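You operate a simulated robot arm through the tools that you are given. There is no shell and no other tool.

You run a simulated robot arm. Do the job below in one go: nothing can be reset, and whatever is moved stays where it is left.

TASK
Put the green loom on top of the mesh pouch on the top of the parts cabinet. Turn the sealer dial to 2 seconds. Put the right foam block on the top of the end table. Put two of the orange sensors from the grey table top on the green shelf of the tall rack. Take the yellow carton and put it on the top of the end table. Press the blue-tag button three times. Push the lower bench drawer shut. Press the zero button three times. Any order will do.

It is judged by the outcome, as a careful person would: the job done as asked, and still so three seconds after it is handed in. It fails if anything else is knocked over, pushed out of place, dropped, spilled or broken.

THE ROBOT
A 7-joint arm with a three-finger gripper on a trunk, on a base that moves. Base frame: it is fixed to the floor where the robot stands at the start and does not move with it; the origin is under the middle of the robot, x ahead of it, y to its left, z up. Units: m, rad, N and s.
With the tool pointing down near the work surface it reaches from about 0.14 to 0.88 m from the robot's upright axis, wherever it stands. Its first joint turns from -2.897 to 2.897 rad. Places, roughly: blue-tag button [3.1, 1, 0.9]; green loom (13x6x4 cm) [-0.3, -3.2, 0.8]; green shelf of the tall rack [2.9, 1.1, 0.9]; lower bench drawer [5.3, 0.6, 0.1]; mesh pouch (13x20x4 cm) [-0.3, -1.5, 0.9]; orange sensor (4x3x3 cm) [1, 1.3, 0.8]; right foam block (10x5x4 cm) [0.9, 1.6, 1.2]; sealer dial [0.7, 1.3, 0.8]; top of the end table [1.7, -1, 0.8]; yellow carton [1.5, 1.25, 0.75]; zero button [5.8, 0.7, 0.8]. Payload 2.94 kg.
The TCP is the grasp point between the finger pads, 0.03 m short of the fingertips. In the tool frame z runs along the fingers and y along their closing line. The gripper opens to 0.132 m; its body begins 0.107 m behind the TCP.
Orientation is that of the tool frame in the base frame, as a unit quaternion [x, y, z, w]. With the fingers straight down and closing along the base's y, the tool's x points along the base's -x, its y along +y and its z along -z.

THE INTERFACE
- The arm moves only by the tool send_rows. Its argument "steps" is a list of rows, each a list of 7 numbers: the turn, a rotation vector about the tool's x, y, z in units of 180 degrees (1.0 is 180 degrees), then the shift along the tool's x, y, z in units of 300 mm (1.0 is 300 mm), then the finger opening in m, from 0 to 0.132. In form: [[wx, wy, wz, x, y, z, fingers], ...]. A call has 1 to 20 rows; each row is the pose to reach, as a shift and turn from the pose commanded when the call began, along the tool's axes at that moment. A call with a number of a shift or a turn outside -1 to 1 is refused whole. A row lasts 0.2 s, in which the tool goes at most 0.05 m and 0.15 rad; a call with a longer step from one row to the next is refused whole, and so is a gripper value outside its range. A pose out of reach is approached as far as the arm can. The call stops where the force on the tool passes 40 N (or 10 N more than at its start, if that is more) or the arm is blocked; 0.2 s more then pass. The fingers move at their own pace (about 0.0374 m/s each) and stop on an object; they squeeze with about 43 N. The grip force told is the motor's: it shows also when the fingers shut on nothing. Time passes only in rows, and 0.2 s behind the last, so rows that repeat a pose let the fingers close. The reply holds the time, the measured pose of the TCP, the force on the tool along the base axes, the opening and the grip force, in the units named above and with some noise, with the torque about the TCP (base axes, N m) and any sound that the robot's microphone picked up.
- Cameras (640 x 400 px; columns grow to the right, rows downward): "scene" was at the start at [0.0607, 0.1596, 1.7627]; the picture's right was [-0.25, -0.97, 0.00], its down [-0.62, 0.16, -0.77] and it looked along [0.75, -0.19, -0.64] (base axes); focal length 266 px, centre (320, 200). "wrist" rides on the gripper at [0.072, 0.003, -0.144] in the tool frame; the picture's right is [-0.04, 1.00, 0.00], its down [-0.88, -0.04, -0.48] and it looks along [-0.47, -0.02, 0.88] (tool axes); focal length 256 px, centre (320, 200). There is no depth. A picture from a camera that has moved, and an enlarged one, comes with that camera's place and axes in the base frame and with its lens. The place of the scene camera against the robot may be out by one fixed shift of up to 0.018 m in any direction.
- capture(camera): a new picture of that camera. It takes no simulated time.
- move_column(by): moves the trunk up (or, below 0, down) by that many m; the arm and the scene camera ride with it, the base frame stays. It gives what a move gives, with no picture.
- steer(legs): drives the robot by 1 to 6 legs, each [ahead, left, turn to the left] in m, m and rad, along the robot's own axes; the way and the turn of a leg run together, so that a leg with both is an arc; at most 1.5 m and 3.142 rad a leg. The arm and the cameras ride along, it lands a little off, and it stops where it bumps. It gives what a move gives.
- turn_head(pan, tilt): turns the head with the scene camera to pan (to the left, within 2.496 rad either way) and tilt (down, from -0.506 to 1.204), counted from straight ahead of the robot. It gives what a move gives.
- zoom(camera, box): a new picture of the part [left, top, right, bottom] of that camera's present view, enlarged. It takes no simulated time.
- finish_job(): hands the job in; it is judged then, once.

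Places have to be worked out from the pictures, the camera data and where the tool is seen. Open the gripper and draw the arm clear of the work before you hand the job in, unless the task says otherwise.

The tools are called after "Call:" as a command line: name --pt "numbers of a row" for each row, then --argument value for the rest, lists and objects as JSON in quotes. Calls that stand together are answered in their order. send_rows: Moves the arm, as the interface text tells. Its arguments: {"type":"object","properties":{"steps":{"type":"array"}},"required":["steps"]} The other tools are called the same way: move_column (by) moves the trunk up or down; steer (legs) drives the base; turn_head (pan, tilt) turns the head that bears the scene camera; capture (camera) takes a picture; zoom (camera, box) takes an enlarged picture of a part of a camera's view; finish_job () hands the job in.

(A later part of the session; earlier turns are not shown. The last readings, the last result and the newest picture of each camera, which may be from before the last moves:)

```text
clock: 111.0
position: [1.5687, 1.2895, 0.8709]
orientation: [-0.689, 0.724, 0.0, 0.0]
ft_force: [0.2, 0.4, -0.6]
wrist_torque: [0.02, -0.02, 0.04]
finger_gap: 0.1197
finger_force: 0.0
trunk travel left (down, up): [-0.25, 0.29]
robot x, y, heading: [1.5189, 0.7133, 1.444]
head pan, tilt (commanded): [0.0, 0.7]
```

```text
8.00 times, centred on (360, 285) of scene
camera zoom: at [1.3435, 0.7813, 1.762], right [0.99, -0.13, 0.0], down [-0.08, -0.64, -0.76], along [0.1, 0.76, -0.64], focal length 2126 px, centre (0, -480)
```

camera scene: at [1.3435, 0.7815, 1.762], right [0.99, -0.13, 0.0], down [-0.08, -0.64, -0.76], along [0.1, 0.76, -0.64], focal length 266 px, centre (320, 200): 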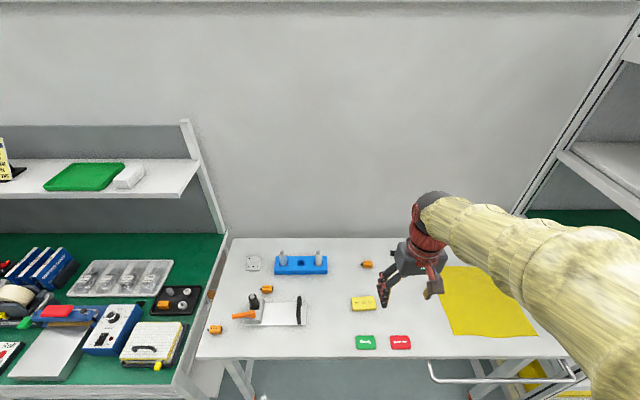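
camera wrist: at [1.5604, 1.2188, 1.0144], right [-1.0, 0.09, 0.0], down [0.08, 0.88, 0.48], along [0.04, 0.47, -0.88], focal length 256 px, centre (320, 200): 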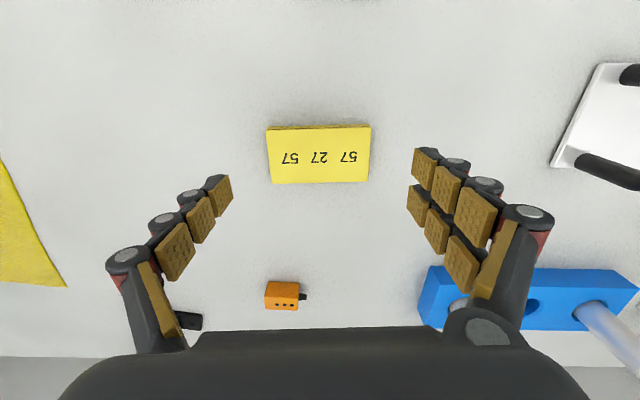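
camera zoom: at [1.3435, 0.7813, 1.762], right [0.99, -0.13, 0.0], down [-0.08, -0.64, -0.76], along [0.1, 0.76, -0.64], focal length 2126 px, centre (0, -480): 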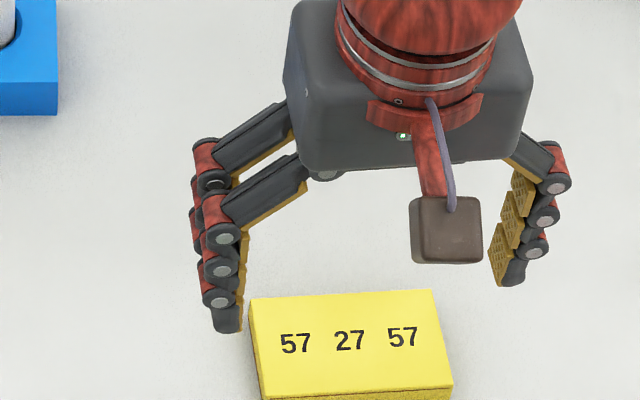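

Centred (319,155 vs predicted 320,154). Descend in finer steps to TCP z≈0.817.

Call:
send_rows --pt "0 0 0 0 0 0.08 0.12" --pt "0 0 0 0 0 0.13 0.12" --pt "0 0 0 0 0 0.16 0.12" --pt "0 0 0 0 0 0.18 0.12"

Call:
zoom --camera "scene" --box '[320, 270, 400, 320]'

Call:
capture --camera "wrist"

```text
clock: 112.0
position: [1.5681, 1.2914, 0.8172]
orientation: [-0.69, 0.724, 0.001, 0.0]
ft_force: [-1.0, -0.2, 0.6]
wrist_torque: [0.02, 0.05, -0.01]
finger_gap: 0.1198
finger_force: 0.0
trunk travel left (down, up): [-0.25, 0.29]
robot x, y, heading: [1.519, 0.7117, 1.448]
head pan, tilt (commanded): [0.0, 0.7]
```

```text
8.00 times, centred on (360, 295) of scene
camera zoom: at [1.3435, 0.7815, 1.762], right [0.99, -0.13, 0.0], down [-0.08, -0.64, -0.76], along [0.1, 0.76, -0.64], focal length 2126 px, centre (0, -560)
```

zoom: 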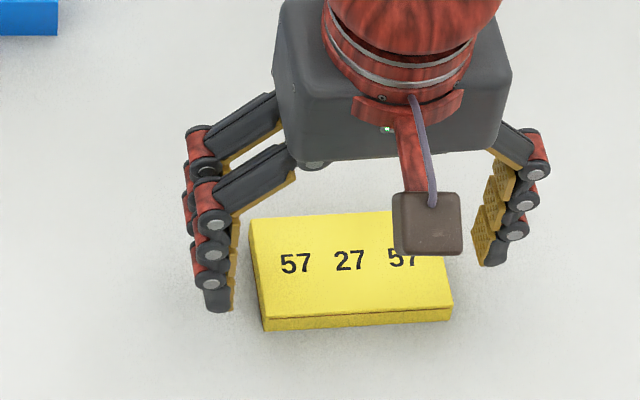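

```text
taken
camera wrist: at [1.5602, 1.2191, 0.9608], right [-1.0, 0.09, 0.0], down [0.08, 0.88, 0.48], along [0.04, 0.47, -0.88], focal length 256 px, centre (320, 200)
```

wrist: 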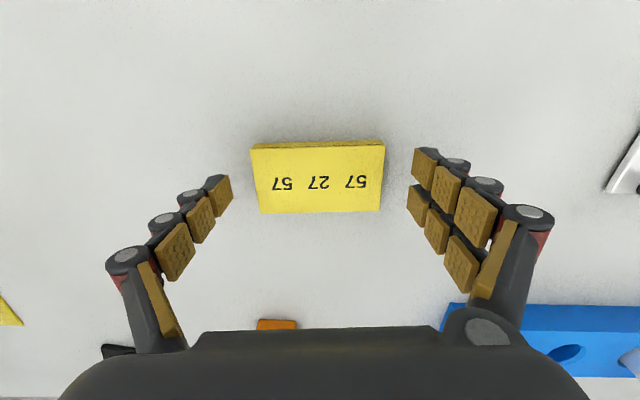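

No contact; go 3 mm lower and close on the carton.

Call:
send_rows --pt "0 0 0 0 0 0.01 0.12" --pt "0 0 0 0 0 0.01 0.1" --pt "0 0 0 0 0 0.01 0.09" --pt "0 0 0 0 0 0.01 0.08" --pt "0 0 0 0 0 0.01 0.075" --pt "0 0 0 0 0 0.01 0.075" --pt "0 0 0 0 0 0.01 0.075"

Call:
capture --camera "wrist"

```text
clock: 113.6
position: [1.5696, 1.291, 0.8139]
orientation: [-0.69, 0.724, 0.001, -0.001]
ft_force: [0.2, 0.0, 4.4]
wrist_torque: [-0.01, 0.01, 0.02]
finger_gap: 0.0886
finger_force: 43.0
trunk travel left (down, up): [-0.25, 0.29]
robot x, y, heading: [1.5172, 0.7087, 1.442]
head pan, tilt (commanded): [0.0, 0.7]
```

```text
taken
camera wrist: at [1.5601, 1.2192, 0.958], right [-1.0, 0.09, 0.0], down [0.08, 0.88, 0.48], along [0.04, 0.47, -0.88], focal length 256 px, centre (320, 200)
```

wrist: 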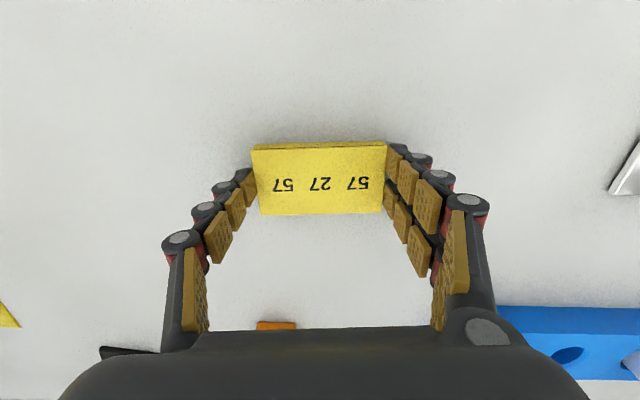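

Carton gripped (0.0886 m). Lift it.

Call:
send_rows --pt "0 0 0 0 0 -0.05 0.075" --pt "0 0 0 0 0 -0.15 0.075" --pt "0 0 0 0 0 -0.3 0.075" --pt "0 0 0 0 0 -0.45 0.075" --pt "0 0 0 0.05 0 -0.6 0.075" --pt "0 0 0 0.15 0 -0.73 0.075" --pt "0 0 0 0.25 0 -0.85 0.075" --pt "0 0 0 0.35 0 -0.95 0.075" --pt "0 0 0 0.5 0 -1.0 0.075"

Call:
capture --camera "wrist"

```text
clock: 115.6
position: [1.5598, 1.1414, 1.1147]
orientation: [-0.69, 0.724, 0.0, 0.001]
ft_force: [0.4, 0.0, -0.8]
wrist_torque: [0.0, 0.01, -0.03]
finger_gap: 0.0886
finger_force: 43.0
trunk travel left (down, up): [-0.25, 0.29]
robot x, y, heading: [1.516, 0.7118, 1.45]
head pan, tilt (commanded): [0.0, 0.7]
```

```text
taken
camera wrist: at [1.5519, 1.0687, 1.2589], right [-1.0, 0.09, 0.0], down [0.08, 0.88, 0.48], along [0.04, 0.47, -0.88], focal length 256 px, centre (320, 200)
```

wrist: 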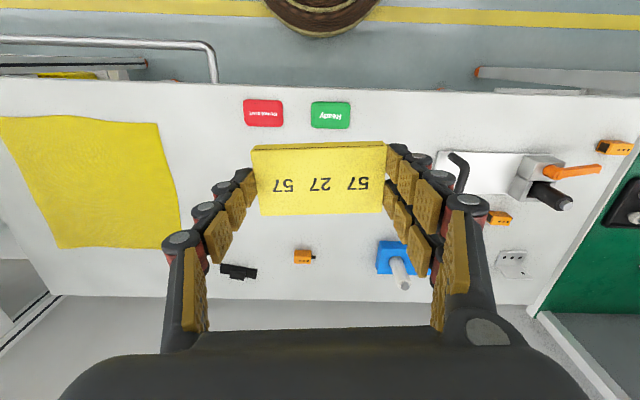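

Carton is secure. Back up, turn round and strafe toward the end table.

Call:
steer --legs '[[-0.62, 0, 0], [0, 0, -3.14], [0, 0.33, 0]]'

```text
clock: 128.0
position: [1.7653, -0.3547, 1.1151]
orientation: [0.69, 0.723, 0.0, 0.0]
ft_force: [0.1, 0.0, -0.8]
wrist_torque: [-0.03, 0.0, 0.03]
finger_gap: 0.0885
finger_force: 43.0
trunk travel left (down, up): [-0.25, 0.29]
robot x, y, heading: [1.7674, 0.0749, -1.599]
head pan, tilt (commanded): [0.0, 0.7]
```

Heading is -1.599; correct by -0.1 and drive ahead 0.53 m, then look.

Call:
steer --legs '[[0, 0, -0.098], [0.53, 0, 0]]'

Call:
turn_head --pan 0 --tilt 0.8

Call:
capture --camera "wrist"

Call:
capture --camera "scene"

```text
clock: 131.7
position: [1.6682, -0.8849, 1.1146]
orientation: [0.719, 0.695, 0.0, -0.001]
ft_force: [1.1, -0.2, 0.5]
wrist_torque: [0.01, 0.0, 0.02]
finger_gap: 0.0885
finger_force: 43.1
trunk travel left (down, up): [-0.25, 0.29]
robot x, y, heading: [1.7029, -0.4559, -1.684]
head pan, tilt (commanded): [0.0, 0.7]
```

```text
clock: 132.3
position: [1.667, -0.8843, 1.1143]
orientation: [0.718, 0.696, 0.0, -0.001]
ft_force: [-0.4, -0.4, -0.4]
wrist_torque: [0.0, 0.0, 0.0]
finger_gap: 0.0885
finger_force: 43.0
trunk travel left (down, up): [-0.25, 0.29]
robot x, y, heading: [1.7023, -0.4538, -1.687]
head pan, tilt (commanded): [0.0, 0.799]
```

```text
taken
camera wrist: at [1.6721, -0.8122, 1.2582], right [1.0, -0.08, 0.0], down [-0.07, -0.88, 0.48], along [-0.04, -0.47, -0.88], focal length 256 px, centre (320, 200)
```

wrist: 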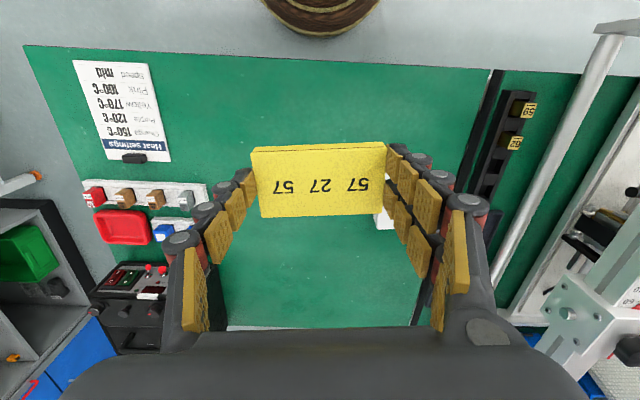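

```text
taken
camera scene: at [1.8943, -0.5347, 1.7538], right [-0.99, 0.11, 0.0], down [0.08, 0.71, -0.7], along [-0.08, -0.69, -0.72], focal length 266 px, centre (320, 200)
```

scene: 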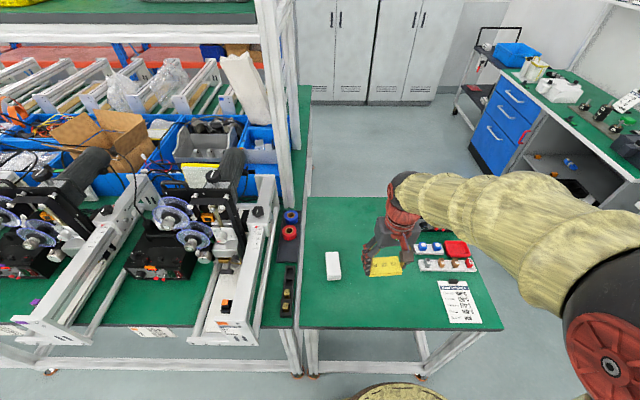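

Free spot below; shift slightly away from the foam and descend to TCP≈0.89.

Call:
send_rows --pt "0 0 0 -0.06 -0.03 0.1 0.075" --pt "0 0 0 -0.133 -0.067 0.2 0.075" --pt "0 0 0 -0.133 -0.067 0.35 0.075" --pt "0 0 0 -0.133 -0.067 0.5 0.075" --pt "0 0 0 -0.133 -0.067 0.63 0.075" --pt "0 0 0 -0.133 -0.067 0.71 0.075" --pt "0 0 0 -0.133 -0.067 0.75 0.075"

Call:
capture --camera "wrist"

Call:
zoom --camera "scene" --box '[300, 200, 460, 300]'

```text
clock: 133.9
position: [1.6465, -0.9234, 0.8905]
orientation: [0.718, 0.696, 0.0, 0.0]
ft_force: [0.3, 0.0, 0.6]
wrist_torque: [-0.02, 0.01, 0.0]
finger_gap: 0.0885
finger_force: 42.6
trunk travel left (down, up): [-0.25, 0.29]
robot x, y, heading: [1.7032, -0.452, -1.679]
head pan, tilt (commanded): [0.0, 0.799]
```

```text
taken
camera wrist: at [1.6512, -0.8506, 1.034], right [1.0, -0.08, 0.0], down [-0.07, -0.88, 0.48], along [-0.04, -0.47, -0.88], focal length 256 px, centre (320, 200)
```

wrist: 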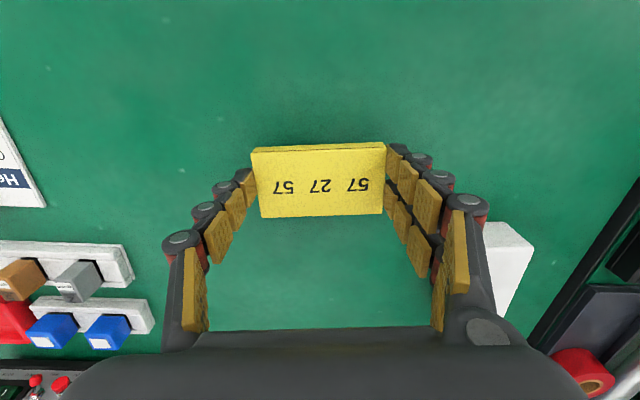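

```text
4.00 times, centred on (380, 250) of scene
camera zoom: at [1.8942, -0.5349, 1.7538], right [-0.99, 0.11, 0.0], down [0.08, 0.71, -0.7], along [-0.08, -0.69, -0.72], focal length 1063 px, centre (80, 0)
```

zoom: 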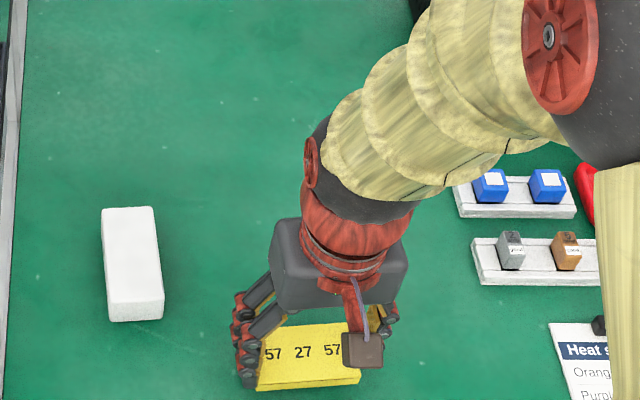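

Clear of the foam. Descend in small rows to contact.

Call:
send_rows --pt "0 0 0 0 0 0.02 0.075" --pt "0 0 0 0 0 0.035 0.075" --pt "0 0 0 0 0 0.047 0.075" --pt "0 0 0 0 0 0.055 0.075"

```text
clock: 134.9
position: [1.6461, -0.9244, 0.874]
orientation: [0.718, 0.696, 0.0, 0.001]
ft_force: [2.1, 0.8, 6.3]
wrist_torque: [0.06, -0.08, 0.01]
finger_gap: 0.0886
finger_force: 42.8
trunk travel left (down, up): [-0.25, 0.29]
robot x, y, heading: [1.7059, -0.4526, -1.683]
head pan, tilt (commanded): [0.0, 0.799]
```

Contact at 0.874. Release, lift and check.

Call:
send_rows --pt "0 0 0 0 0 0 0.095" --pt "0 0 0 0 0 0 0.105" --pt "0 0 0 0 0 0 0.112" --pt "0 0 0 0 0 0 0.112" --pt "0 0 0 0 0 -0.08 0.112" --pt "0 0 0 0 0 -0.2 0.112" --pt "0 0 0 0 0 -0.35 0.112" --pt "0 0 0 0 0 -0.5 0.112" --pt "0 0 0 0 0 -0.65 0.112" --pt "0 0 0 0 0 -0.8 0.112"

Call:
capture --camera "wrist"

```text
clock: 137.1
position: [1.6497, -0.9241, 1.1132]
orientation: [0.718, 0.696, 0.001, -0.001]
ft_force: [-0.4, -0.5, -0.5]
wrist_torque: [-0.01, 0.04, 0.01]
finger_gap: 0.1121
finger_force: 0.2
trunk travel left (down, up): [-0.25, 0.29]
robot x, y, heading: [1.7039, -0.4551, -1.677]
head pan, tilt (commanded): [0.0, 0.799]
```

```text
taken
camera wrist: at [1.6549, -0.8514, 1.2569], right [1.0, -0.08, 0.0], down [-0.07, -0.88, 0.47], along [-0.04, -0.47, -0.88], focal length 256 px, centre (320, 200)
```

wrist: 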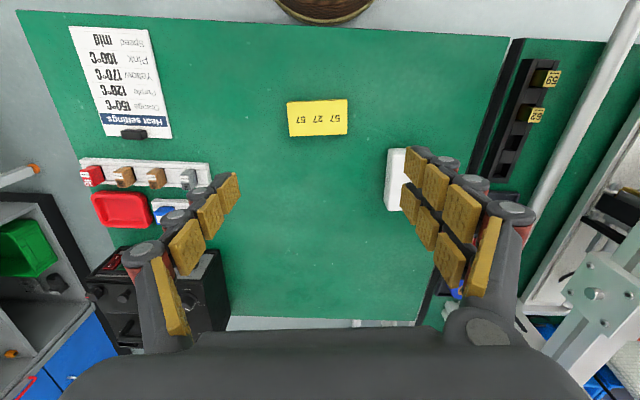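

Carton stands on the end table. Now retract and look toward the parts cabinet and the green loom (to the right).

Call:
send_rows --pt "0 0 0 0.1 0 -0.1 0.112" --pt "0 0 0 0.2 0 -0.2 0.112" --pt "0 0 0 0.25 0 -0.25 0.112"

Call:
steer --legs '[[-0.35, 0, 0]]'

Call:
turn_head --pan -0.6 --tilt 0.5

Call:
capture --camera "scene"

```text
clock: 137.9
position: [1.6505, -0.846, 1.1886]
orientation: [0.719, 0.695, 0.001, -0.001]
ft_force: [0.1, 0.1, -0.7]
wrist_torque: [0.0, 0.05, 0.03]
finger_gap: 0.1122
finger_force: 0.0
trunk travel left (down, up): [-0.25, 0.29]
robot x, y, heading: [1.7021, -0.4535, -1.681]
head pan, tilt (commanded): [0.0, 0.799]
```

```text
clock: 140.2
position: [1.6858, -0.5032, 1.1898]
orientation: [0.722, 0.692, -0.001, 0.001]
ft_force: [-0.3, 0.3, 0.2]
wrist_torque: [-0.02, 0.02, -0.01]
finger_gap: 0.1121
finger_force: 0.1
trunk travel left (down, up): [-0.25, 0.29]
robot x, y, heading: [1.7429, -0.1086, -1.69]
head pan, tilt (commanded): [0.0, 0.799]
```

```text
clock: 141.2
position: [1.6857, -0.501, 1.1897]
orientation: [0.722, 0.692, 0.0, -0.001]
ft_force: [0.9, -0.1, 1.3]
wrist_torque: [-0.02, -0.01, 0.03]
finger_gap: 0.1117
finger_force: 0.0
trunk travel left (down, up): [-0.25, 0.29]
robot x, y, heading: [1.7412, -0.1123, -1.691]
head pan, tilt (commanded): [-0.6, 0.499]
```

```text
taken
camera scene: at [1.8828, -0.1804, 1.7797], right [-0.75, 0.66, 0.0], down [0.32, 0.36, -0.88], along [-0.58, -0.66, -0.48], focal length 266 px, centre (320, 200)
```

scene: 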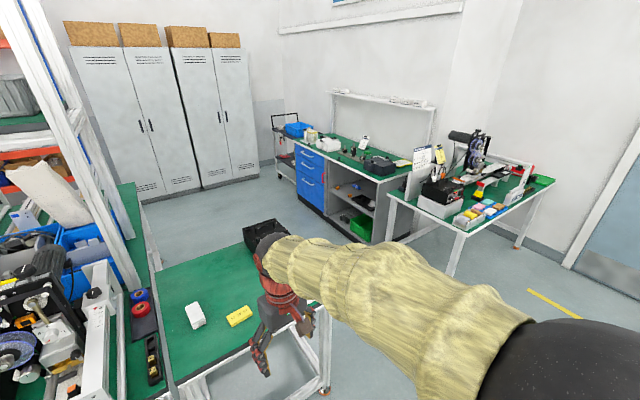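

Call:
zoom --camera "scene" --box '[260, 90, 452, 210]'

Call:
zoom --camera "scene" --box '[380, 120, 572, 240]'

```text
3.33 times, centred on (356, 150) of scene
camera zoom: at [1.8828, -0.1804, 1.7797], right [-0.75, 0.66, 0.0], down [0.32, 0.36, -0.88], along [-0.58, -0.66, -0.48], focal length 886 px, centre (200, 367)
```

zoom: 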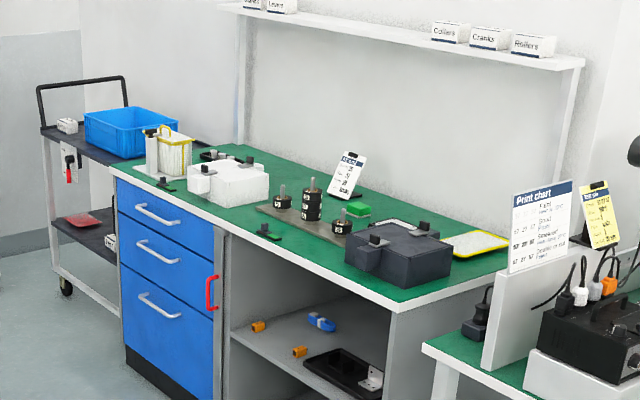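

```text
3.33 times, centred on (476, 180) of scene
camera zoom: at [1.8828, -0.1804, 1.7797], right [-0.75, 0.66, 0.0], down [0.32, 0.36, -0.88], along [-0.58, -0.66, -0.48], focal length 886 px, centre (-200, 267)
```

zoom: 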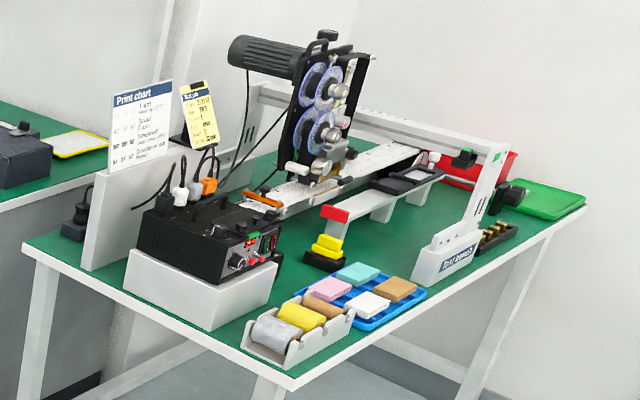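

The loom seems to be by the blue crate on the trolley beyond the cabinet (front face at u≈0.35). The aisle between u 0.35 and 1.35 is free; I strafe right to u≈0.86 and then drive ahead.

Call:
steer --legs '[[0, -0.88, 0]]'

Call:
turn_head --pan 0 --tilt 0.6

Call:
capture --camera "scene"

```text
clock: 145.8
position: [0.8037, -0.3932, 1.1896]
orientation: [0.725, 0.688, 0.0, 0.0]
ft_force: [-1.1, -0.5, 0.4]
wrist_torque: [0.0, 0.0, 0.01]
finger_gap: 0.1119
finger_force: 0.1
trunk travel left (down, up): [-0.25, 0.29]
robot x, y, heading: [0.8671, -0.0039, -1.697]
head pan, tilt (commanded): [-0.6, 0.499]
```

```text
clock: 146.8
position: [0.8046, -0.3933, 1.1892]
orientation: [0.725, 0.688, 0.0, 0.0]
ft_force: [-0.3, 0.7, 0.6]
wrist_torque: [0.04, 0.03, 0.04]
finger_gap: 0.1122
finger_force: 0.0
trunk travel left (down, up): [-0.25, 0.29]
robot x, y, heading: [0.8646, -0.001, -1.698]
head pan, tilt (commanded): [0.0, 0.6]
```

```text
taken
camera scene: at [1.052, -0.0928, 1.7706], right [-0.99, 0.13, 0.0], down [0.07, 0.56, -0.83], along [-0.11, -0.82, -0.56], focal length 266 px, centre (320, 200)
```

scene: 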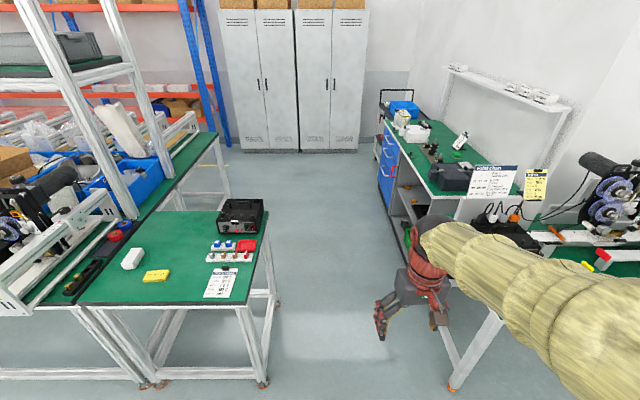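

The aisle is clear. Drive ahead 1.5 m and look again.

Call:
steer --legs '[[1.5, 0, 0]]'

Call:
turn_head --pan -0.5 --tilt 0.6

Call:
capture --camera "scene"

```text
clock: 154.4
position: [0.6097, -1.9077, 1.1896]
orientation: [0.725, 0.689, 0.001, 0.0]
ft_force: [-0.2, 1.0, -0.1]
wrist_torque: [0.0, -0.02, 0.0]
finger_gap: 0.1117
finger_force: 0.1
trunk travel left (down, up): [-0.25, 0.29]
robot x, y, heading: [0.668, -1.5174, -1.696]
head pan, tilt (commanded): [0.0, 0.6]
```

```text
clock: 155.3
position: [0.609, -1.9069, 1.1899]
orientation: [0.725, 0.689, 0.0, 0.0]
ft_force: [0.6, 0.4, 0.0]
wrist_torque: [-0.03, 0.01, -0.01]
finger_gap: 0.1119
finger_force: 0.0
trunk travel left (down, up): [-0.25, 0.29]
robot x, y, heading: [0.6689, -1.515, -1.698]
head pan, tilt (commanded): [-0.499, 0.6]
```

```text
taken
camera scene: at [0.818, -1.5907, 1.7706], right [-0.81, 0.59, 0.0], down [0.33, 0.46, -0.83], along [-0.48, -0.67, -0.56], focal length 266 px, centre (320, 200)
```

scene: 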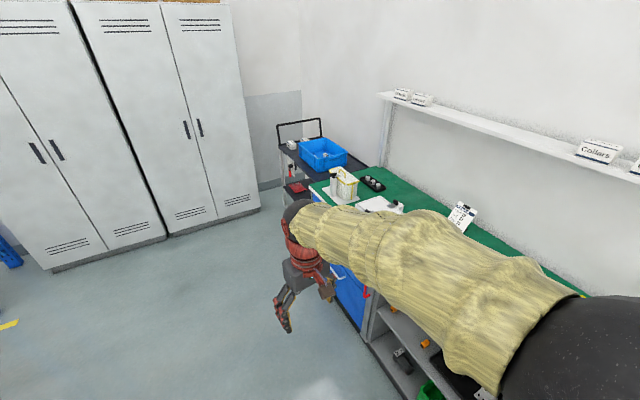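

Continue ahead 1.3 m, raise the trunk 0.1 for clearance, then turn right 90°.

Call:
steer --legs '[[1.3, 0, 0]]'

Call:
move_column --by 0.12

Call:
turn_head --pan -1.5 --tilt 0.8

Call:
capture --camera "scene"

```text
clock: 161.9
position: [0.4376, -3.2113, 1.1906]
orientation: [0.726, 0.688, 0.0, 0.001]
ft_force: [0.4, 0.4, 0.7]
wrist_torque: [0.03, 0.03, 0.0]
finger_gap: 0.1119
finger_force: 0.2
trunk travel left (down, up): [-0.25, 0.29]
robot x, y, heading: [0.4963, -2.8204, -1.7]
head pan, tilt (commanded): [-0.499, 0.6]
```

```text
clock: 163.4
position: [0.4387, -3.2115, 1.3092]
orientation: [0.726, 0.688, 0.001, -0.001]
ft_force: [-0.2, 0.6, -0.4]
wrist_torque: [0.0, 0.04, 0.03]
finger_gap: 0.1118
finger_force: 0.1
trunk travel left (down, up): [-0.37, 0.17]
robot x, y, heading: [0.497, -2.82, -1.7]
head pan, tilt (commanded): [-0.499, 0.6]
```

```text
clock: 164.7
position: [0.4392, -3.2104, 1.3084]
orientation: [0.725, 0.688, 0.0, 0.0]
ft_force: [-0.4, -0.5, -0.3]
wrist_torque: [-0.01, -0.02, 0.03]
finger_gap: 0.112
finger_force: 0.1
trunk travel left (down, up): [-0.37, 0.17]
robot x, y, heading: [0.4986, -2.8184, -1.705]
head pan, tilt (commanded): [-1.499, 0.799]
```

```text
taken
camera scene: at [0.6195, -2.8193, 1.8738], right [0.06, 1.0, 0.0], down [0.72, -0.04, -0.7], along [-0.7, 0.04, -0.72], focal length 266 px, centre (320, 200)
```

scene: 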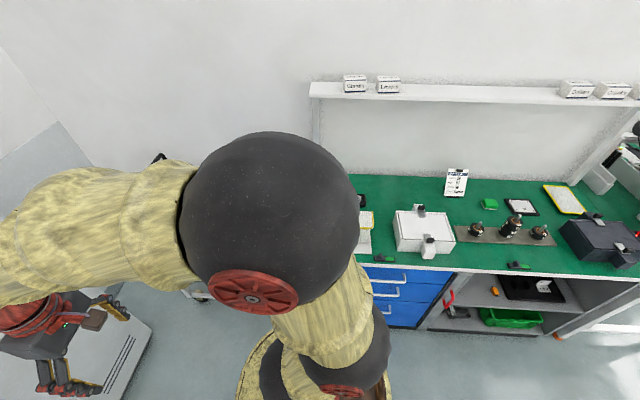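

Turn the robot right to face the cabinet/trolley.

Call:
steer --legs '[[0, 0, -1.56]]'

Call:
turn_head --pan 0.4 --tilt 0.8

Call:
capture --camera "scene"

Call:
capture --camera "wrist"

```text
clock: 168.9
position: [0.1079, -2.766, 1.3096]
orientation: [1.0, -0.016, -0.001, 0.0]
ft_force: [0.6, -0.1, -0.3]
wrist_torque: [-0.01, 0.0, 0.01]
finger_gap: 0.1121
finger_force: 0.1
trunk travel left (down, up): [-0.37, 0.17]
robot x, y, heading: [0.5002, -2.8222, 3.034]
head pan, tilt (commanded): [-1.499, 0.799]
```

```text
clock: 170.7
position: [0.1061, -2.7657, 1.3091]
orientation: [1.0, -0.017, 0.0, 0.0]
ft_force: [-0.3, 0.3, 0.1]
wrist_torque: [0.0, -0.03, -0.02]
finger_gap: 0.1119
finger_force: 0.1
trunk travel left (down, up): [-0.37, 0.17]
robot x, y, heading: [0.5005, -2.8187, 3.035]
head pan, tilt (commanded): [0.4, 0.799]
```

```text
taken
camera scene: at [0.4391, -3.0438, 1.8738], right [-0.29, 0.96, 0.0], down [0.69, 0.2, -0.7], along [-0.67, -0.2, -0.72], focal length 266 px, centre (320, 200)
```

scene: 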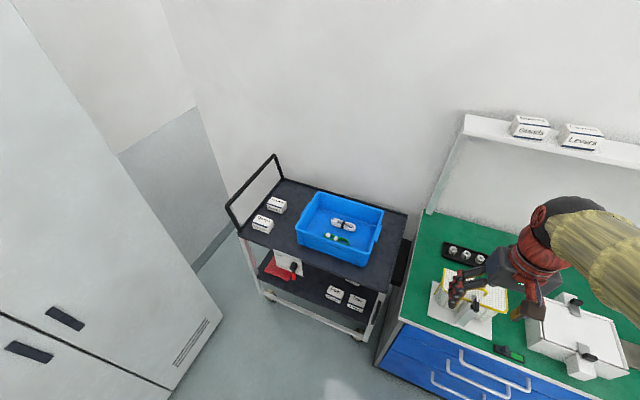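

```text
taken
camera wrist: at [0.1782, -2.7716, 1.4535], right [-0.08, -1.0, 0.0], down [-0.88, 0.07, 0.48], along [-0.47, 0.04, -0.88], focal length 256 px, centre (320, 200)
```

wrist: 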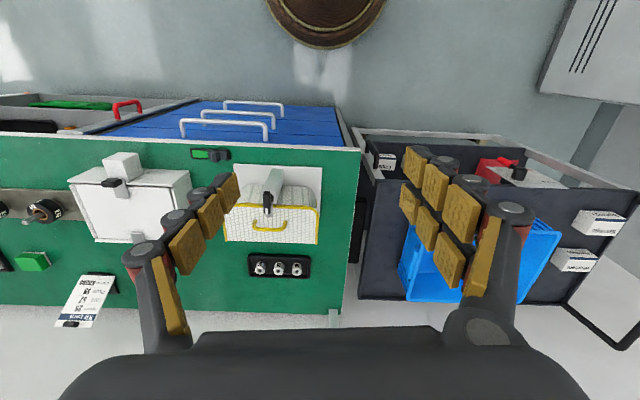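

The blue crate on the trolley has items inside. Zoom in.

Call:
zoom --camera "scene" --box '[280, 180, 400, 255]'

```text
5.33 times, centred on (340, 218) of scene
camera zoom: at [0.4391, -3.0438, 1.8738], right [-0.29, 0.96, 0.0], down [0.69, 0.2, -0.7], along [-0.67, -0.2, -0.72], focal length 1418 px, centre (213, 107)
```

zoom: 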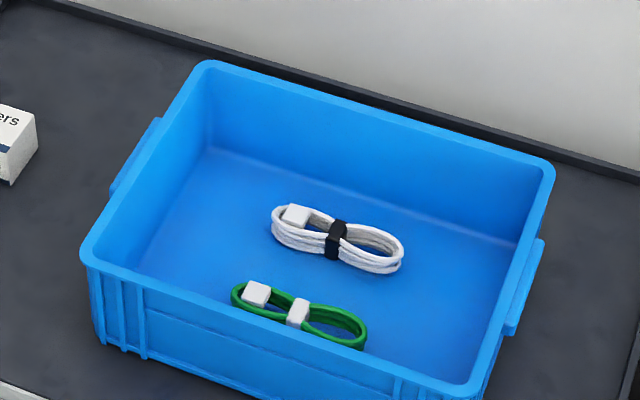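

The green loom lies in the crate near its robot-side wall, at about [-0.325, -3.19], long axis along the crate. Shift the robot left 0.47 and ahead 0.23.

Call:
steer --legs '[[0, 0.47, 0], [0.22, 0, -0.02]]'

Call:
capture --camera "wrist"

Call:
capture --camera "scene"

```text
clock: 174.8
position: [-0.1632, -3.201, 1.3076]
orientation: [1.0, -0.024, 0.001, 0.0]
ft_force: [-0.7, 0.0, 0.0]
wrist_torque: [-0.02, -0.03, 0.0]
finger_gap: 0.1118
finger_force: 0.1
trunk travel left (down, up): [-0.37, 0.17]
robot x, y, heading: [0.2285, -3.2616, 3.015]
head pan, tilt (commanded): [0.4, 0.799]
```

```text
taken
camera wrist: at [-0.0922, -3.2079, 1.4531], right [-0.09, -1.0, 0.0], down [-0.88, 0.08, 0.47], along [-0.47, 0.04, -0.88], focal length 256 px, centre (320, 200)
```

wrist: 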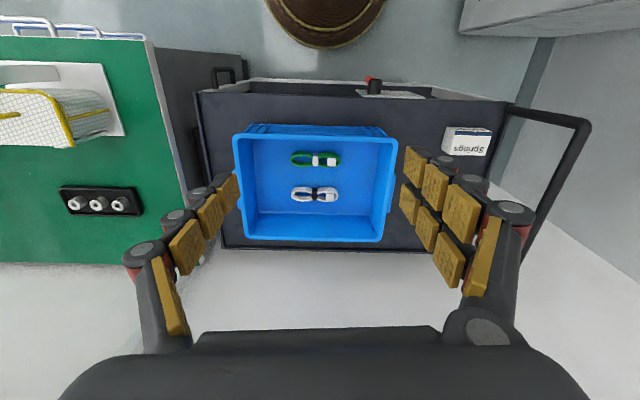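

```text
taken
camera scene: at [0.164, -3.4843, 1.8737], right [-0.27, 0.96, 0.0], down [0.69, 0.19, -0.7], along [-0.67, -0.19, -0.72], focal length 266 px, centre (320, 200)
```

scene: 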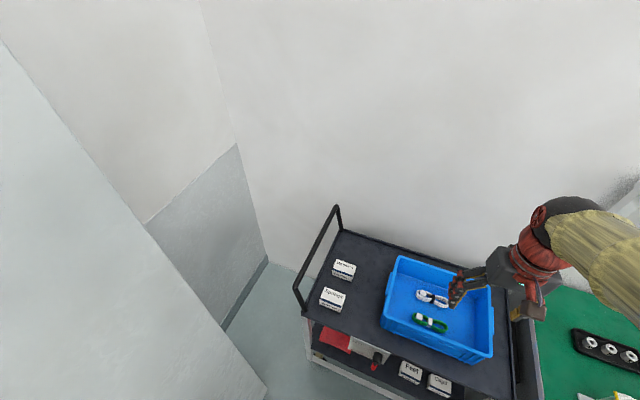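

Good view from above. Zoom on the crate.

Call:
zoom --camera "wrist" --box '[224, 115, 416, 235]'

Call:
zoom --camera "scene" --box '[370, 245, 510, 333]'

```text
3.33 times, centred on (320, 175) of wrist
camera zoom: at [-0.0922, -3.2079, 1.4531], right [-0.09, -1.0, 0.0], down [-0.88, 0.08, 0.47], along [-0.47, 0.04, -0.88], focal length 853 px, centre (320, 283)
```

zoom: 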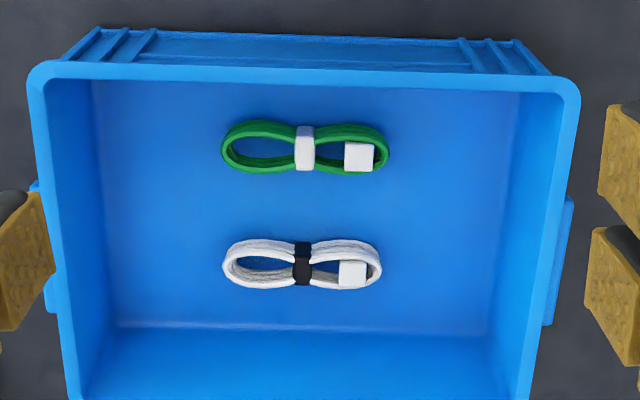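

```text
4.55 times, centred on (440, 289) of scene
camera zoom: at [0.164, -3.4843, 1.8737], right [-0.27, 0.96, 0.0], down [0.69, 0.19, -0.7], along [-0.67, -0.19, -0.72], focal length 1208 px, centre (-226, -204)
```

zoom: 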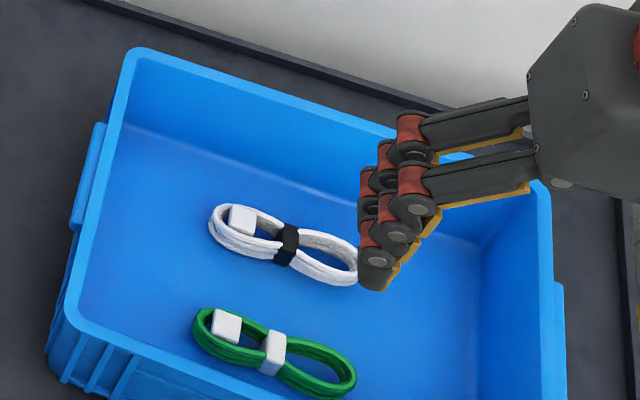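

Loom tie at about [-0.317, -3.176, 0.80]. I rotate the gripper 90° clockwise so it closes across the loom's width, and descend above the crate to z≈1.04 with a 0.07 opening.

Call:
send_rows --pt "0 0 0.0455 -0.05 -0.005 0 0.075" --pt "0 0 0.091 -0.1 -0.01 0 0.075" --pt "0 0 0.1365 -0.15 -0.015 0.05 0.075" --pt "0 0 0.182 -0.2 -0.02 0.13 0.075" --pt "0 0 0.2275 -0.25 -0.025 0.22 0.075" --pt "0 0 0.273 -0.3 -0.03 0.32 0.07" --pt "0 0 0.3185 -0.35 -0.035 0.43 0.07" --pt "0 0 0.364 -0.4 -0.04 0.55 0.07" --pt "0 0 0.4095 -0.45 -0.05 0.67 0.07" --pt "0 0 0.455 -0.5 -0.058 0.79 0.07" --pt "0 0 0.5 -0.533 -0.058 0.9 0.07"

Call:
capture --camera "wrist"

Call:
capture --camera "scene"

```text
clock: 177.2
position: [-0.3236, -3.1734, 1.0358]
orientation: [-0.688, 0.725, 0.0, 0.0]
ft_force: [0.0, 0.2, 0.6]
wrist_torque: [0.03, -0.02, 0.05]
finger_gap: 0.0699
finger_force: 0.1
trunk travel left (down, up): [-0.37, 0.17]
robot x, y, heading: [0.2308, -3.2622, 3.015]
head pan, tilt (commanded): [0.4, 0.799]
```

```text
taken
camera wrist: at [-0.3317, -3.2457, 1.1798], right [-1.0, 0.09, 0.0], down [0.08, 0.88, 0.48], along [0.05, 0.47, -0.88], focal length 256 px, centre (320, 200)
```

wrist: 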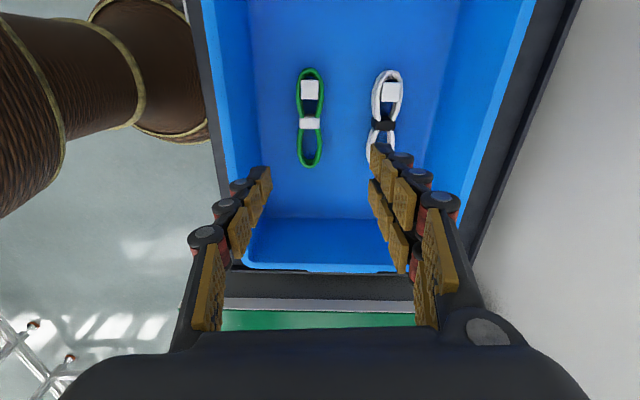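

```text
taken
camera scene: at [0.1645, -3.4844, 1.8737], right [-0.27, 0.96, 0.0], down [0.69, 0.19, -0.7], along [-0.67, -0.19, -0.72], focal length 266 px, centre (320, 200)
```

scene: 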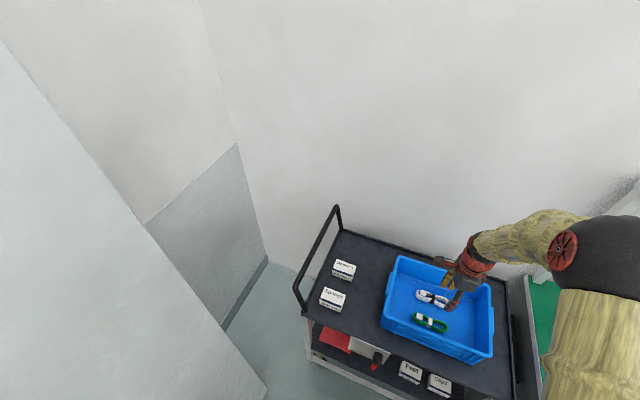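

Loom tie at about [-0.312, -3.171]; near wall clearance is adequate with a 0.06 opening. Align and descend to 0.86.

Call:
send_rows --pt "0 0 0 -0.006 -0.025 0.1 0.06" --pt "0 0 0 -0.006 -0.025 0.22 0.06" --pt "0 0 0 -0.006 -0.025 0.34 0.06" --pt "0 0 0 -0.006 -0.025 0.46 0.06" --pt "0 0 0 -0.006 -0.025 0.55 0.06" --pt "0 0 0 -0.006 -0.025 0.58 0.06"

Call:
capture --camera "wrist"

Call:
zoom --camera "scene" --box '[370, 235, 530, 335]'

```text
clock: 178.6
position: [-0.3112, -3.174, 0.8636]
orientation: [-0.69, 0.724, 0.0, 0.0]
ft_force: [0.0, 0.6, 0.6]
wrist_torque: [0.0, -0.02, -0.01]
finger_gap: 0.0598
finger_force: 0.0
trunk travel left (down, up): [-0.37, 0.17]
robot x, y, heading: [0.2323, -3.2619, 3.014]
head pan, tilt (commanded): [0.4, 0.799]
```

```text
taken
camera wrist: at [-0.3188, -3.2457, 1.0079], right [-1.0, 0.09, 0.0], down [0.08, 0.88, 0.48], along [0.04, 0.47, -0.88], focal length 256 px, centre (320, 200)
```

wrist: 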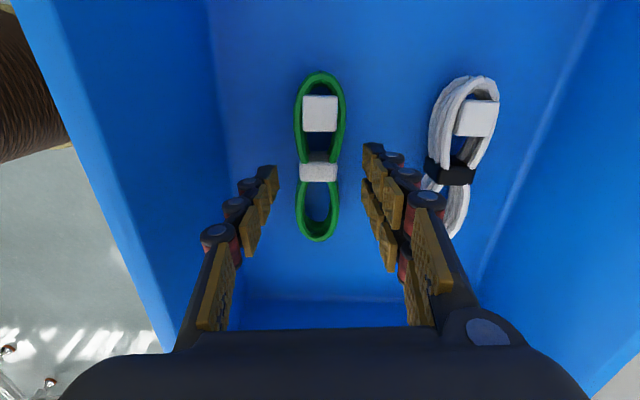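

```text
4.00 times, centred on (450, 285) of scene
camera zoom: at [0.1652, -3.4845, 1.8738], right [-0.27, 0.96, 0.0], down [0.69, 0.19, -0.7], along [-0.67, -0.19, -0.72], focal length 1063 px, centre (-200, -140)
```

zoom: 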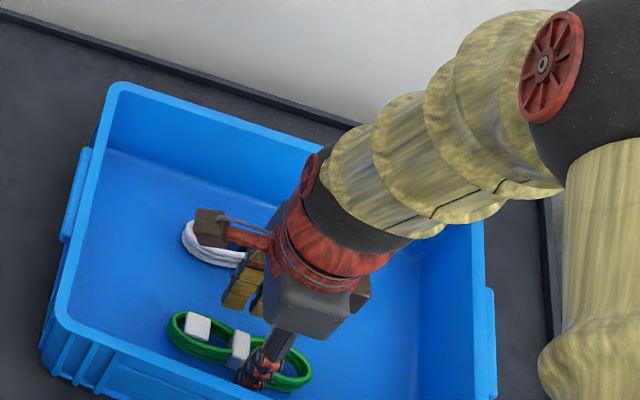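

Shift 12 mm toward the tie and descend further in finer steps, watching the force.

Call:
send_rows --pt "0 0 0 -0.04 0 0.05 0.06" --pt "0 0 0 -0.04 0 0.1 0.06" --pt "0 0 0 -0.04 0 0.14 0.06" --pt "0 0 0 -0.04 0 0.17 0.06" --pt "0 0 0 -0.04 0 0.19 0.06" --pt "0 0 0 -0.04 0 0.2 0.06"

Call:
capture --camera "wrist"

Call:
zoom --camera "scene" --box '[390, 265, 470, 315]'

```text
clock: 179.3
position: [-0.3118, -3.1617, 0.8352]
orientation: [-0.69, 0.724, 0.001, 0.0]
ft_force: [14.2, -2.1, 40.5]
wrist_torque: [-0.36, -1.41, 0.07]
finger_gap: 0.0593
finger_force: 13.9
trunk travel left (down, up): [-0.37, 0.17]
robot x, y, heading: [0.2293, -3.2635, 3.018]
head pan, tilt (commanded): [0.4, 0.799]
stopped in row 3: the force on the tool passed its limit at 50 N (the readings are from after the stop); the commanded pose is now the measured one
```

```text
taken
camera wrist: at [-0.319, -3.2343, 0.979], right [-1.0, 0.09, 0.0], down [0.08, 0.88, 0.48], along [0.04, 0.47, -0.88], focal length 256 px, centre (320, 200)
```

wrist: 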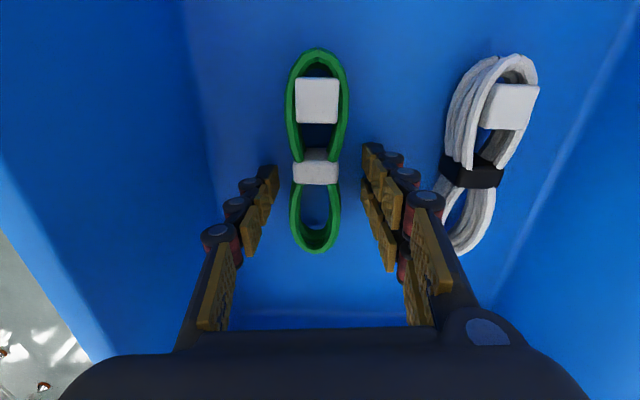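

```text
8.00 times, centred on (430, 290) of scene
camera zoom: at [0.1696, -3.4853, 1.8744], right [-0.27, 0.96, 0.0], down [0.69, 0.19, -0.7], along [-0.67, -0.19, -0.72], focal length 2126 px, centre (-560, -520)
```

zoom: 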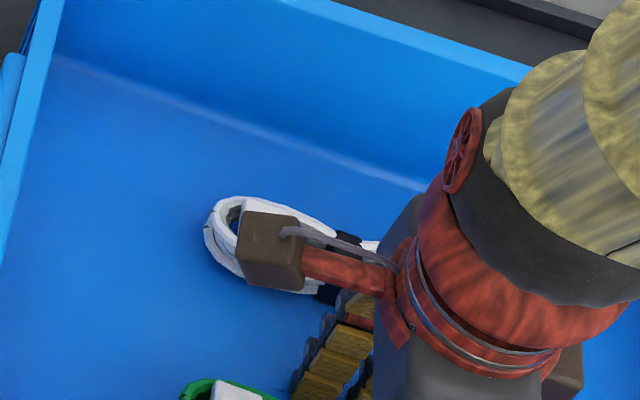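

The fingertips touched the crate floor (floor z≈0.805; recomputed tie top z≈0.841 at [-0.312, -3.18]). Raise 6 mm and shift 19 mm back to centre on the tie.

Call:
send_rows --pt "0 0 0 0 0 -0.02 0.06" --pt "0 0 0 0.03 0 -0.02 0.06" --pt "0 0 0 0.063 0 -0.02 0.06" --pt "0 0 0 0.063 0 -0.02 0.06"

Call:
capture --camera "wrist"

```text
clock: 180.3
position: [-0.3146, -3.1807, 0.8387]
orientation: [-0.689, 0.724, 0.001, 0.0]
ft_force: [0.3, -0.1, -0.1]
wrist_torque: [-0.02, -0.03, -0.03]
finger_gap: 0.0603
finger_force: 0.0
trunk travel left (down, up): [-0.37, 0.17]
robot x, y, heading: [0.2295, -3.2583, 3.018]
head pan, tilt (commanded): [0.4, 0.799]
```

```text
taken
camera wrist: at [-0.3217, -3.253, 0.9818], right [-1.0, 0.09, 0.0], down [0.08, 0.88, 0.48], along [0.04, 0.47, -0.88], focal length 256 px, centre (320, 200)
```

wrist: 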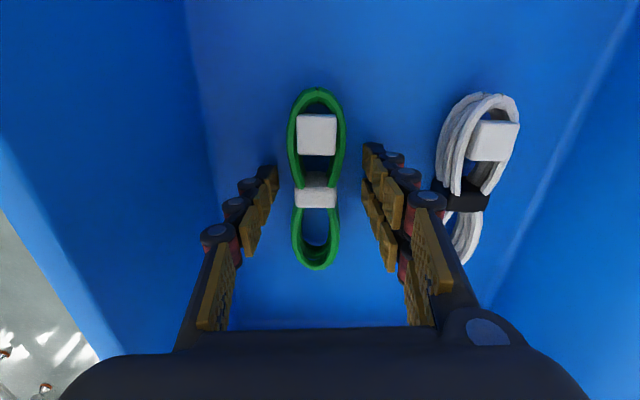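

Forces are zero and the tie is at the grasp point. Close on the loom.

Call:
send_rows --pt "0 0 0 0 0 0 0.045" --pt "0 0 0 0 0 0 0.03" --pt "0 0 0 0 0 0 0.015" --pt "0 0 0 0 0 0 0.015" --pt "0 0 0 0 0 0 0.015" --pt "0 0 0 0 0 0 0.015"

Call:
capture --camera "wrist"

```text
clock: 181.8
position: [-0.3149, -3.1802, 0.8375]
orientation: [-0.689, 0.725, 0.002, 0.0]
ft_force: [-1.5, 0.1, 4.5]
wrist_torque: [-0.06, 0.1, -0.19]
finger_gap: 0.0389
finger_force: 42.9
trunk travel left (down, up): [-0.37, 0.17]
robot x, y, heading: [0.2273, -3.2613, 3.014]
head pan, tilt (commanded): [0.4, 0.799]
```

```text
taken
camera wrist: at [-0.3218, -3.2528, 0.9821], right [-1.0, 0.09, 0.0], down [0.08, 0.88, 0.48], along [0.04, 0.47, -0.88], focal length 256 px, centre (320, 200)
```

wrist: 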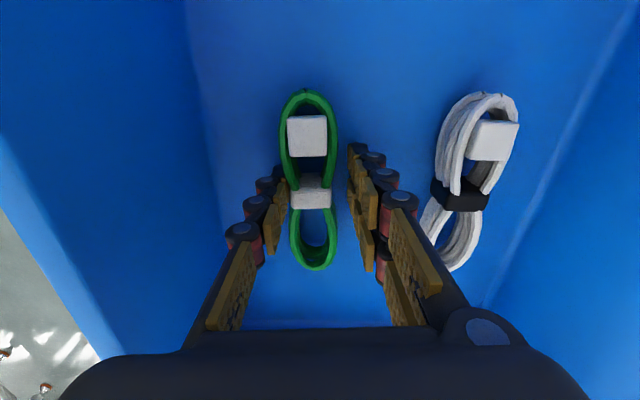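

Fingers stopped at 0.039 m with full grip. Lift gently and check that the loom comes along.

Call:
send_rows --pt "0 0 0 0 0 -0.05 0.015" --pt "0 0 0 0 0 -0.12 0.015" --pt "0 0 0 0 0 -0.2 0.015"

Call:
capture --camera "wrist"

```text
clock: 182.6
position: [-0.3147, -3.1804, 0.898]
orientation: [-0.689, 0.724, 0.001, 0.0]
ft_force: [0.5, 0.5, -1.5]
wrist_torque: [0.01, 0.02, -0.01]
finger_gap: 0.039
finger_force: 43.2
trunk travel left (down, up): [-0.37, 0.17]
robot x, y, heading: [0.2286, -3.2597, 3.013]
head pan, tilt (commanded): [0.4, 0.799]
```

```text
taken
camera wrist: at [-0.3231, -3.2525, 1.0414], right [-1.0, 0.09, 0.0], down [0.08, 0.88, 0.48], along [0.04, 0.47, -0.88], focal length 256 px, centre (320, 200)
```

wrist: 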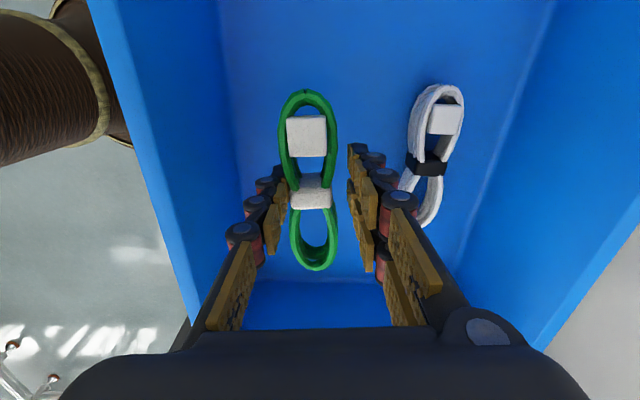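

The loom is lifted. Raise it clear of the crate, then retract toward the robot.

Call:
send_rows --pt "0 0 0 0 0 -0.13 0.015" --pt "0 0 0 0 0 -0.28 0.015" --pt "0 0 0 0 0 -0.43 0.015" --pt "0 0 0 0 0 -0.58 0.015" --pt "0 0 0 0 0 -0.73 0.015" --pt "0 0 0 0 0 -0.88 0.015" --pt "0 0 0 0 -0.1 -0.95 0.015" --pt "0 0 0 0 -0.25 -0.95 0.015" --pt "0 0 0 0 -0.4 -0.95 0.015"

Call:
steer --legs '[[-0.27, 0, 0]]'

Call:
capture --camera "wrist"

```text
clock: 184.6
position: [-0.1902, -3.1863, 1.183]
orientation: [-0.69, 0.724, 0.002, 0.0]
ft_force: [0.3, -0.3, 0.7]
wrist_torque: [0.01, 0.05, 0.03]
finger_gap: 0.0385
finger_force: 42.7
trunk travel left (down, up): [-0.37, 0.17]
robot x, y, heading: [0.231, -3.2611, 3.015]
head pan, tilt (commanded): [0.4, 0.799]
```

```text
clock: 186.4
position: [0.0754, -3.219, 1.1827]
orientation: [-0.689, 0.724, 0.001, 0.0]
ft_force: [0.9, 0.2, -0.2]
wrist_torque: [-0.02, 0.05, 0.0]
finger_gap: 0.0383
finger_force: 43.2
trunk travel left (down, up): [-0.37, 0.17]
robot x, y, heading: [0.4959, -3.2979, 3.011]
head pan, tilt (commanded): [0.4, 0.799]
```

```text
taken
camera wrist: at [0.0678, -3.2919, 1.3267], right [-1.0, 0.09, 0.0], down [0.08, 0.88, 0.48], along [0.04, 0.47, -0.88], focal length 256 px, centre (320, 200)
```

wrist: 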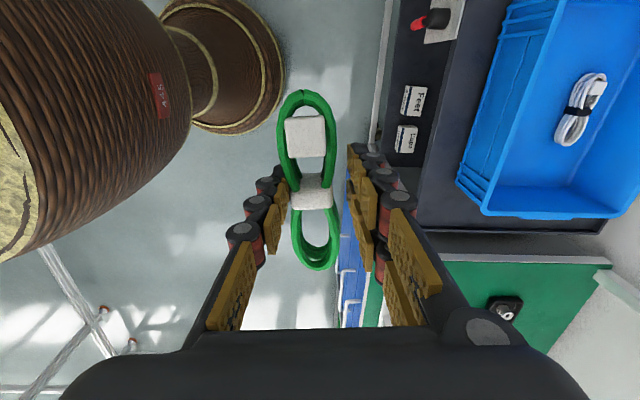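

Loom is held securely. Strafe right along the cabinet toward the mesh pouch.

Call:
steer --legs '[[0, -1.45, 0]]'

Call:
turn_head --pan -0.1 --tilt 0.7

Call:
capture --camera "scene"

```text
clock: 193.6
position: [0.2665, -1.7892, 1.1832]
orientation: [-0.685, 0.729, 0.0, -0.001]
ft_force: [-0.4, 0.3, -1.5]
wrist_torque: [-0.04, 0.0, -0.03]
finger_gap: 0.0383
finger_force: 43.1
trunk travel left (down, up): [-0.37, 0.17]
robot x, y, heading: [0.6874, -1.8744, 3.005]
head pan, tilt (commanded): [0.4, 0.799]
```

```text
clock: 194.5
position: [0.2676, -1.7893, 1.1815]
orientation: [-0.685, 0.729, 0.001, 0.0]
ft_force: [-0.5, 0.7, -1.1]
wrist_torque: [-0.01, 0.02, 0.02]
finger_gap: 0.0383
finger_force: 42.7
trunk travel left (down, up): [-0.37, 0.17]
robot x, y, heading: [0.6876, -1.873, 2.999]
head pan, tilt (commanded): [-0.099, 0.7]
```

```text
taken
camera scene: at [0.6166, -2.0511, 1.882], right [0.24, 0.97, 0.0], down [0.63, -0.15, -0.76], along [-0.74, 0.18, -0.64], focal length 266 px, centre (320, 200)
```

scene: 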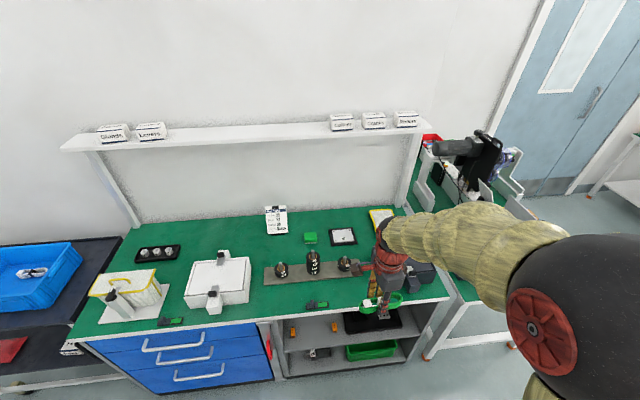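

Zoom on the pouch and its surroundings.

Call:
zoom --camera "scene" --box '[320, 180, 480, 280]'

```text
4.00 times, centred on (400, 230) of scene
camera zoom: at [0.6166, -2.0511, 1.882], right [0.24, 0.97, 0.0], down [0.63, -0.15, -0.76], along [-0.74, 0.18, -0.64], focal length 1063 px, centre (0, 80)
```

zoom: 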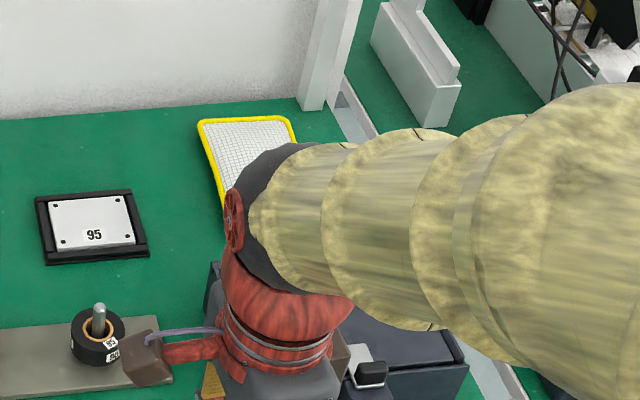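

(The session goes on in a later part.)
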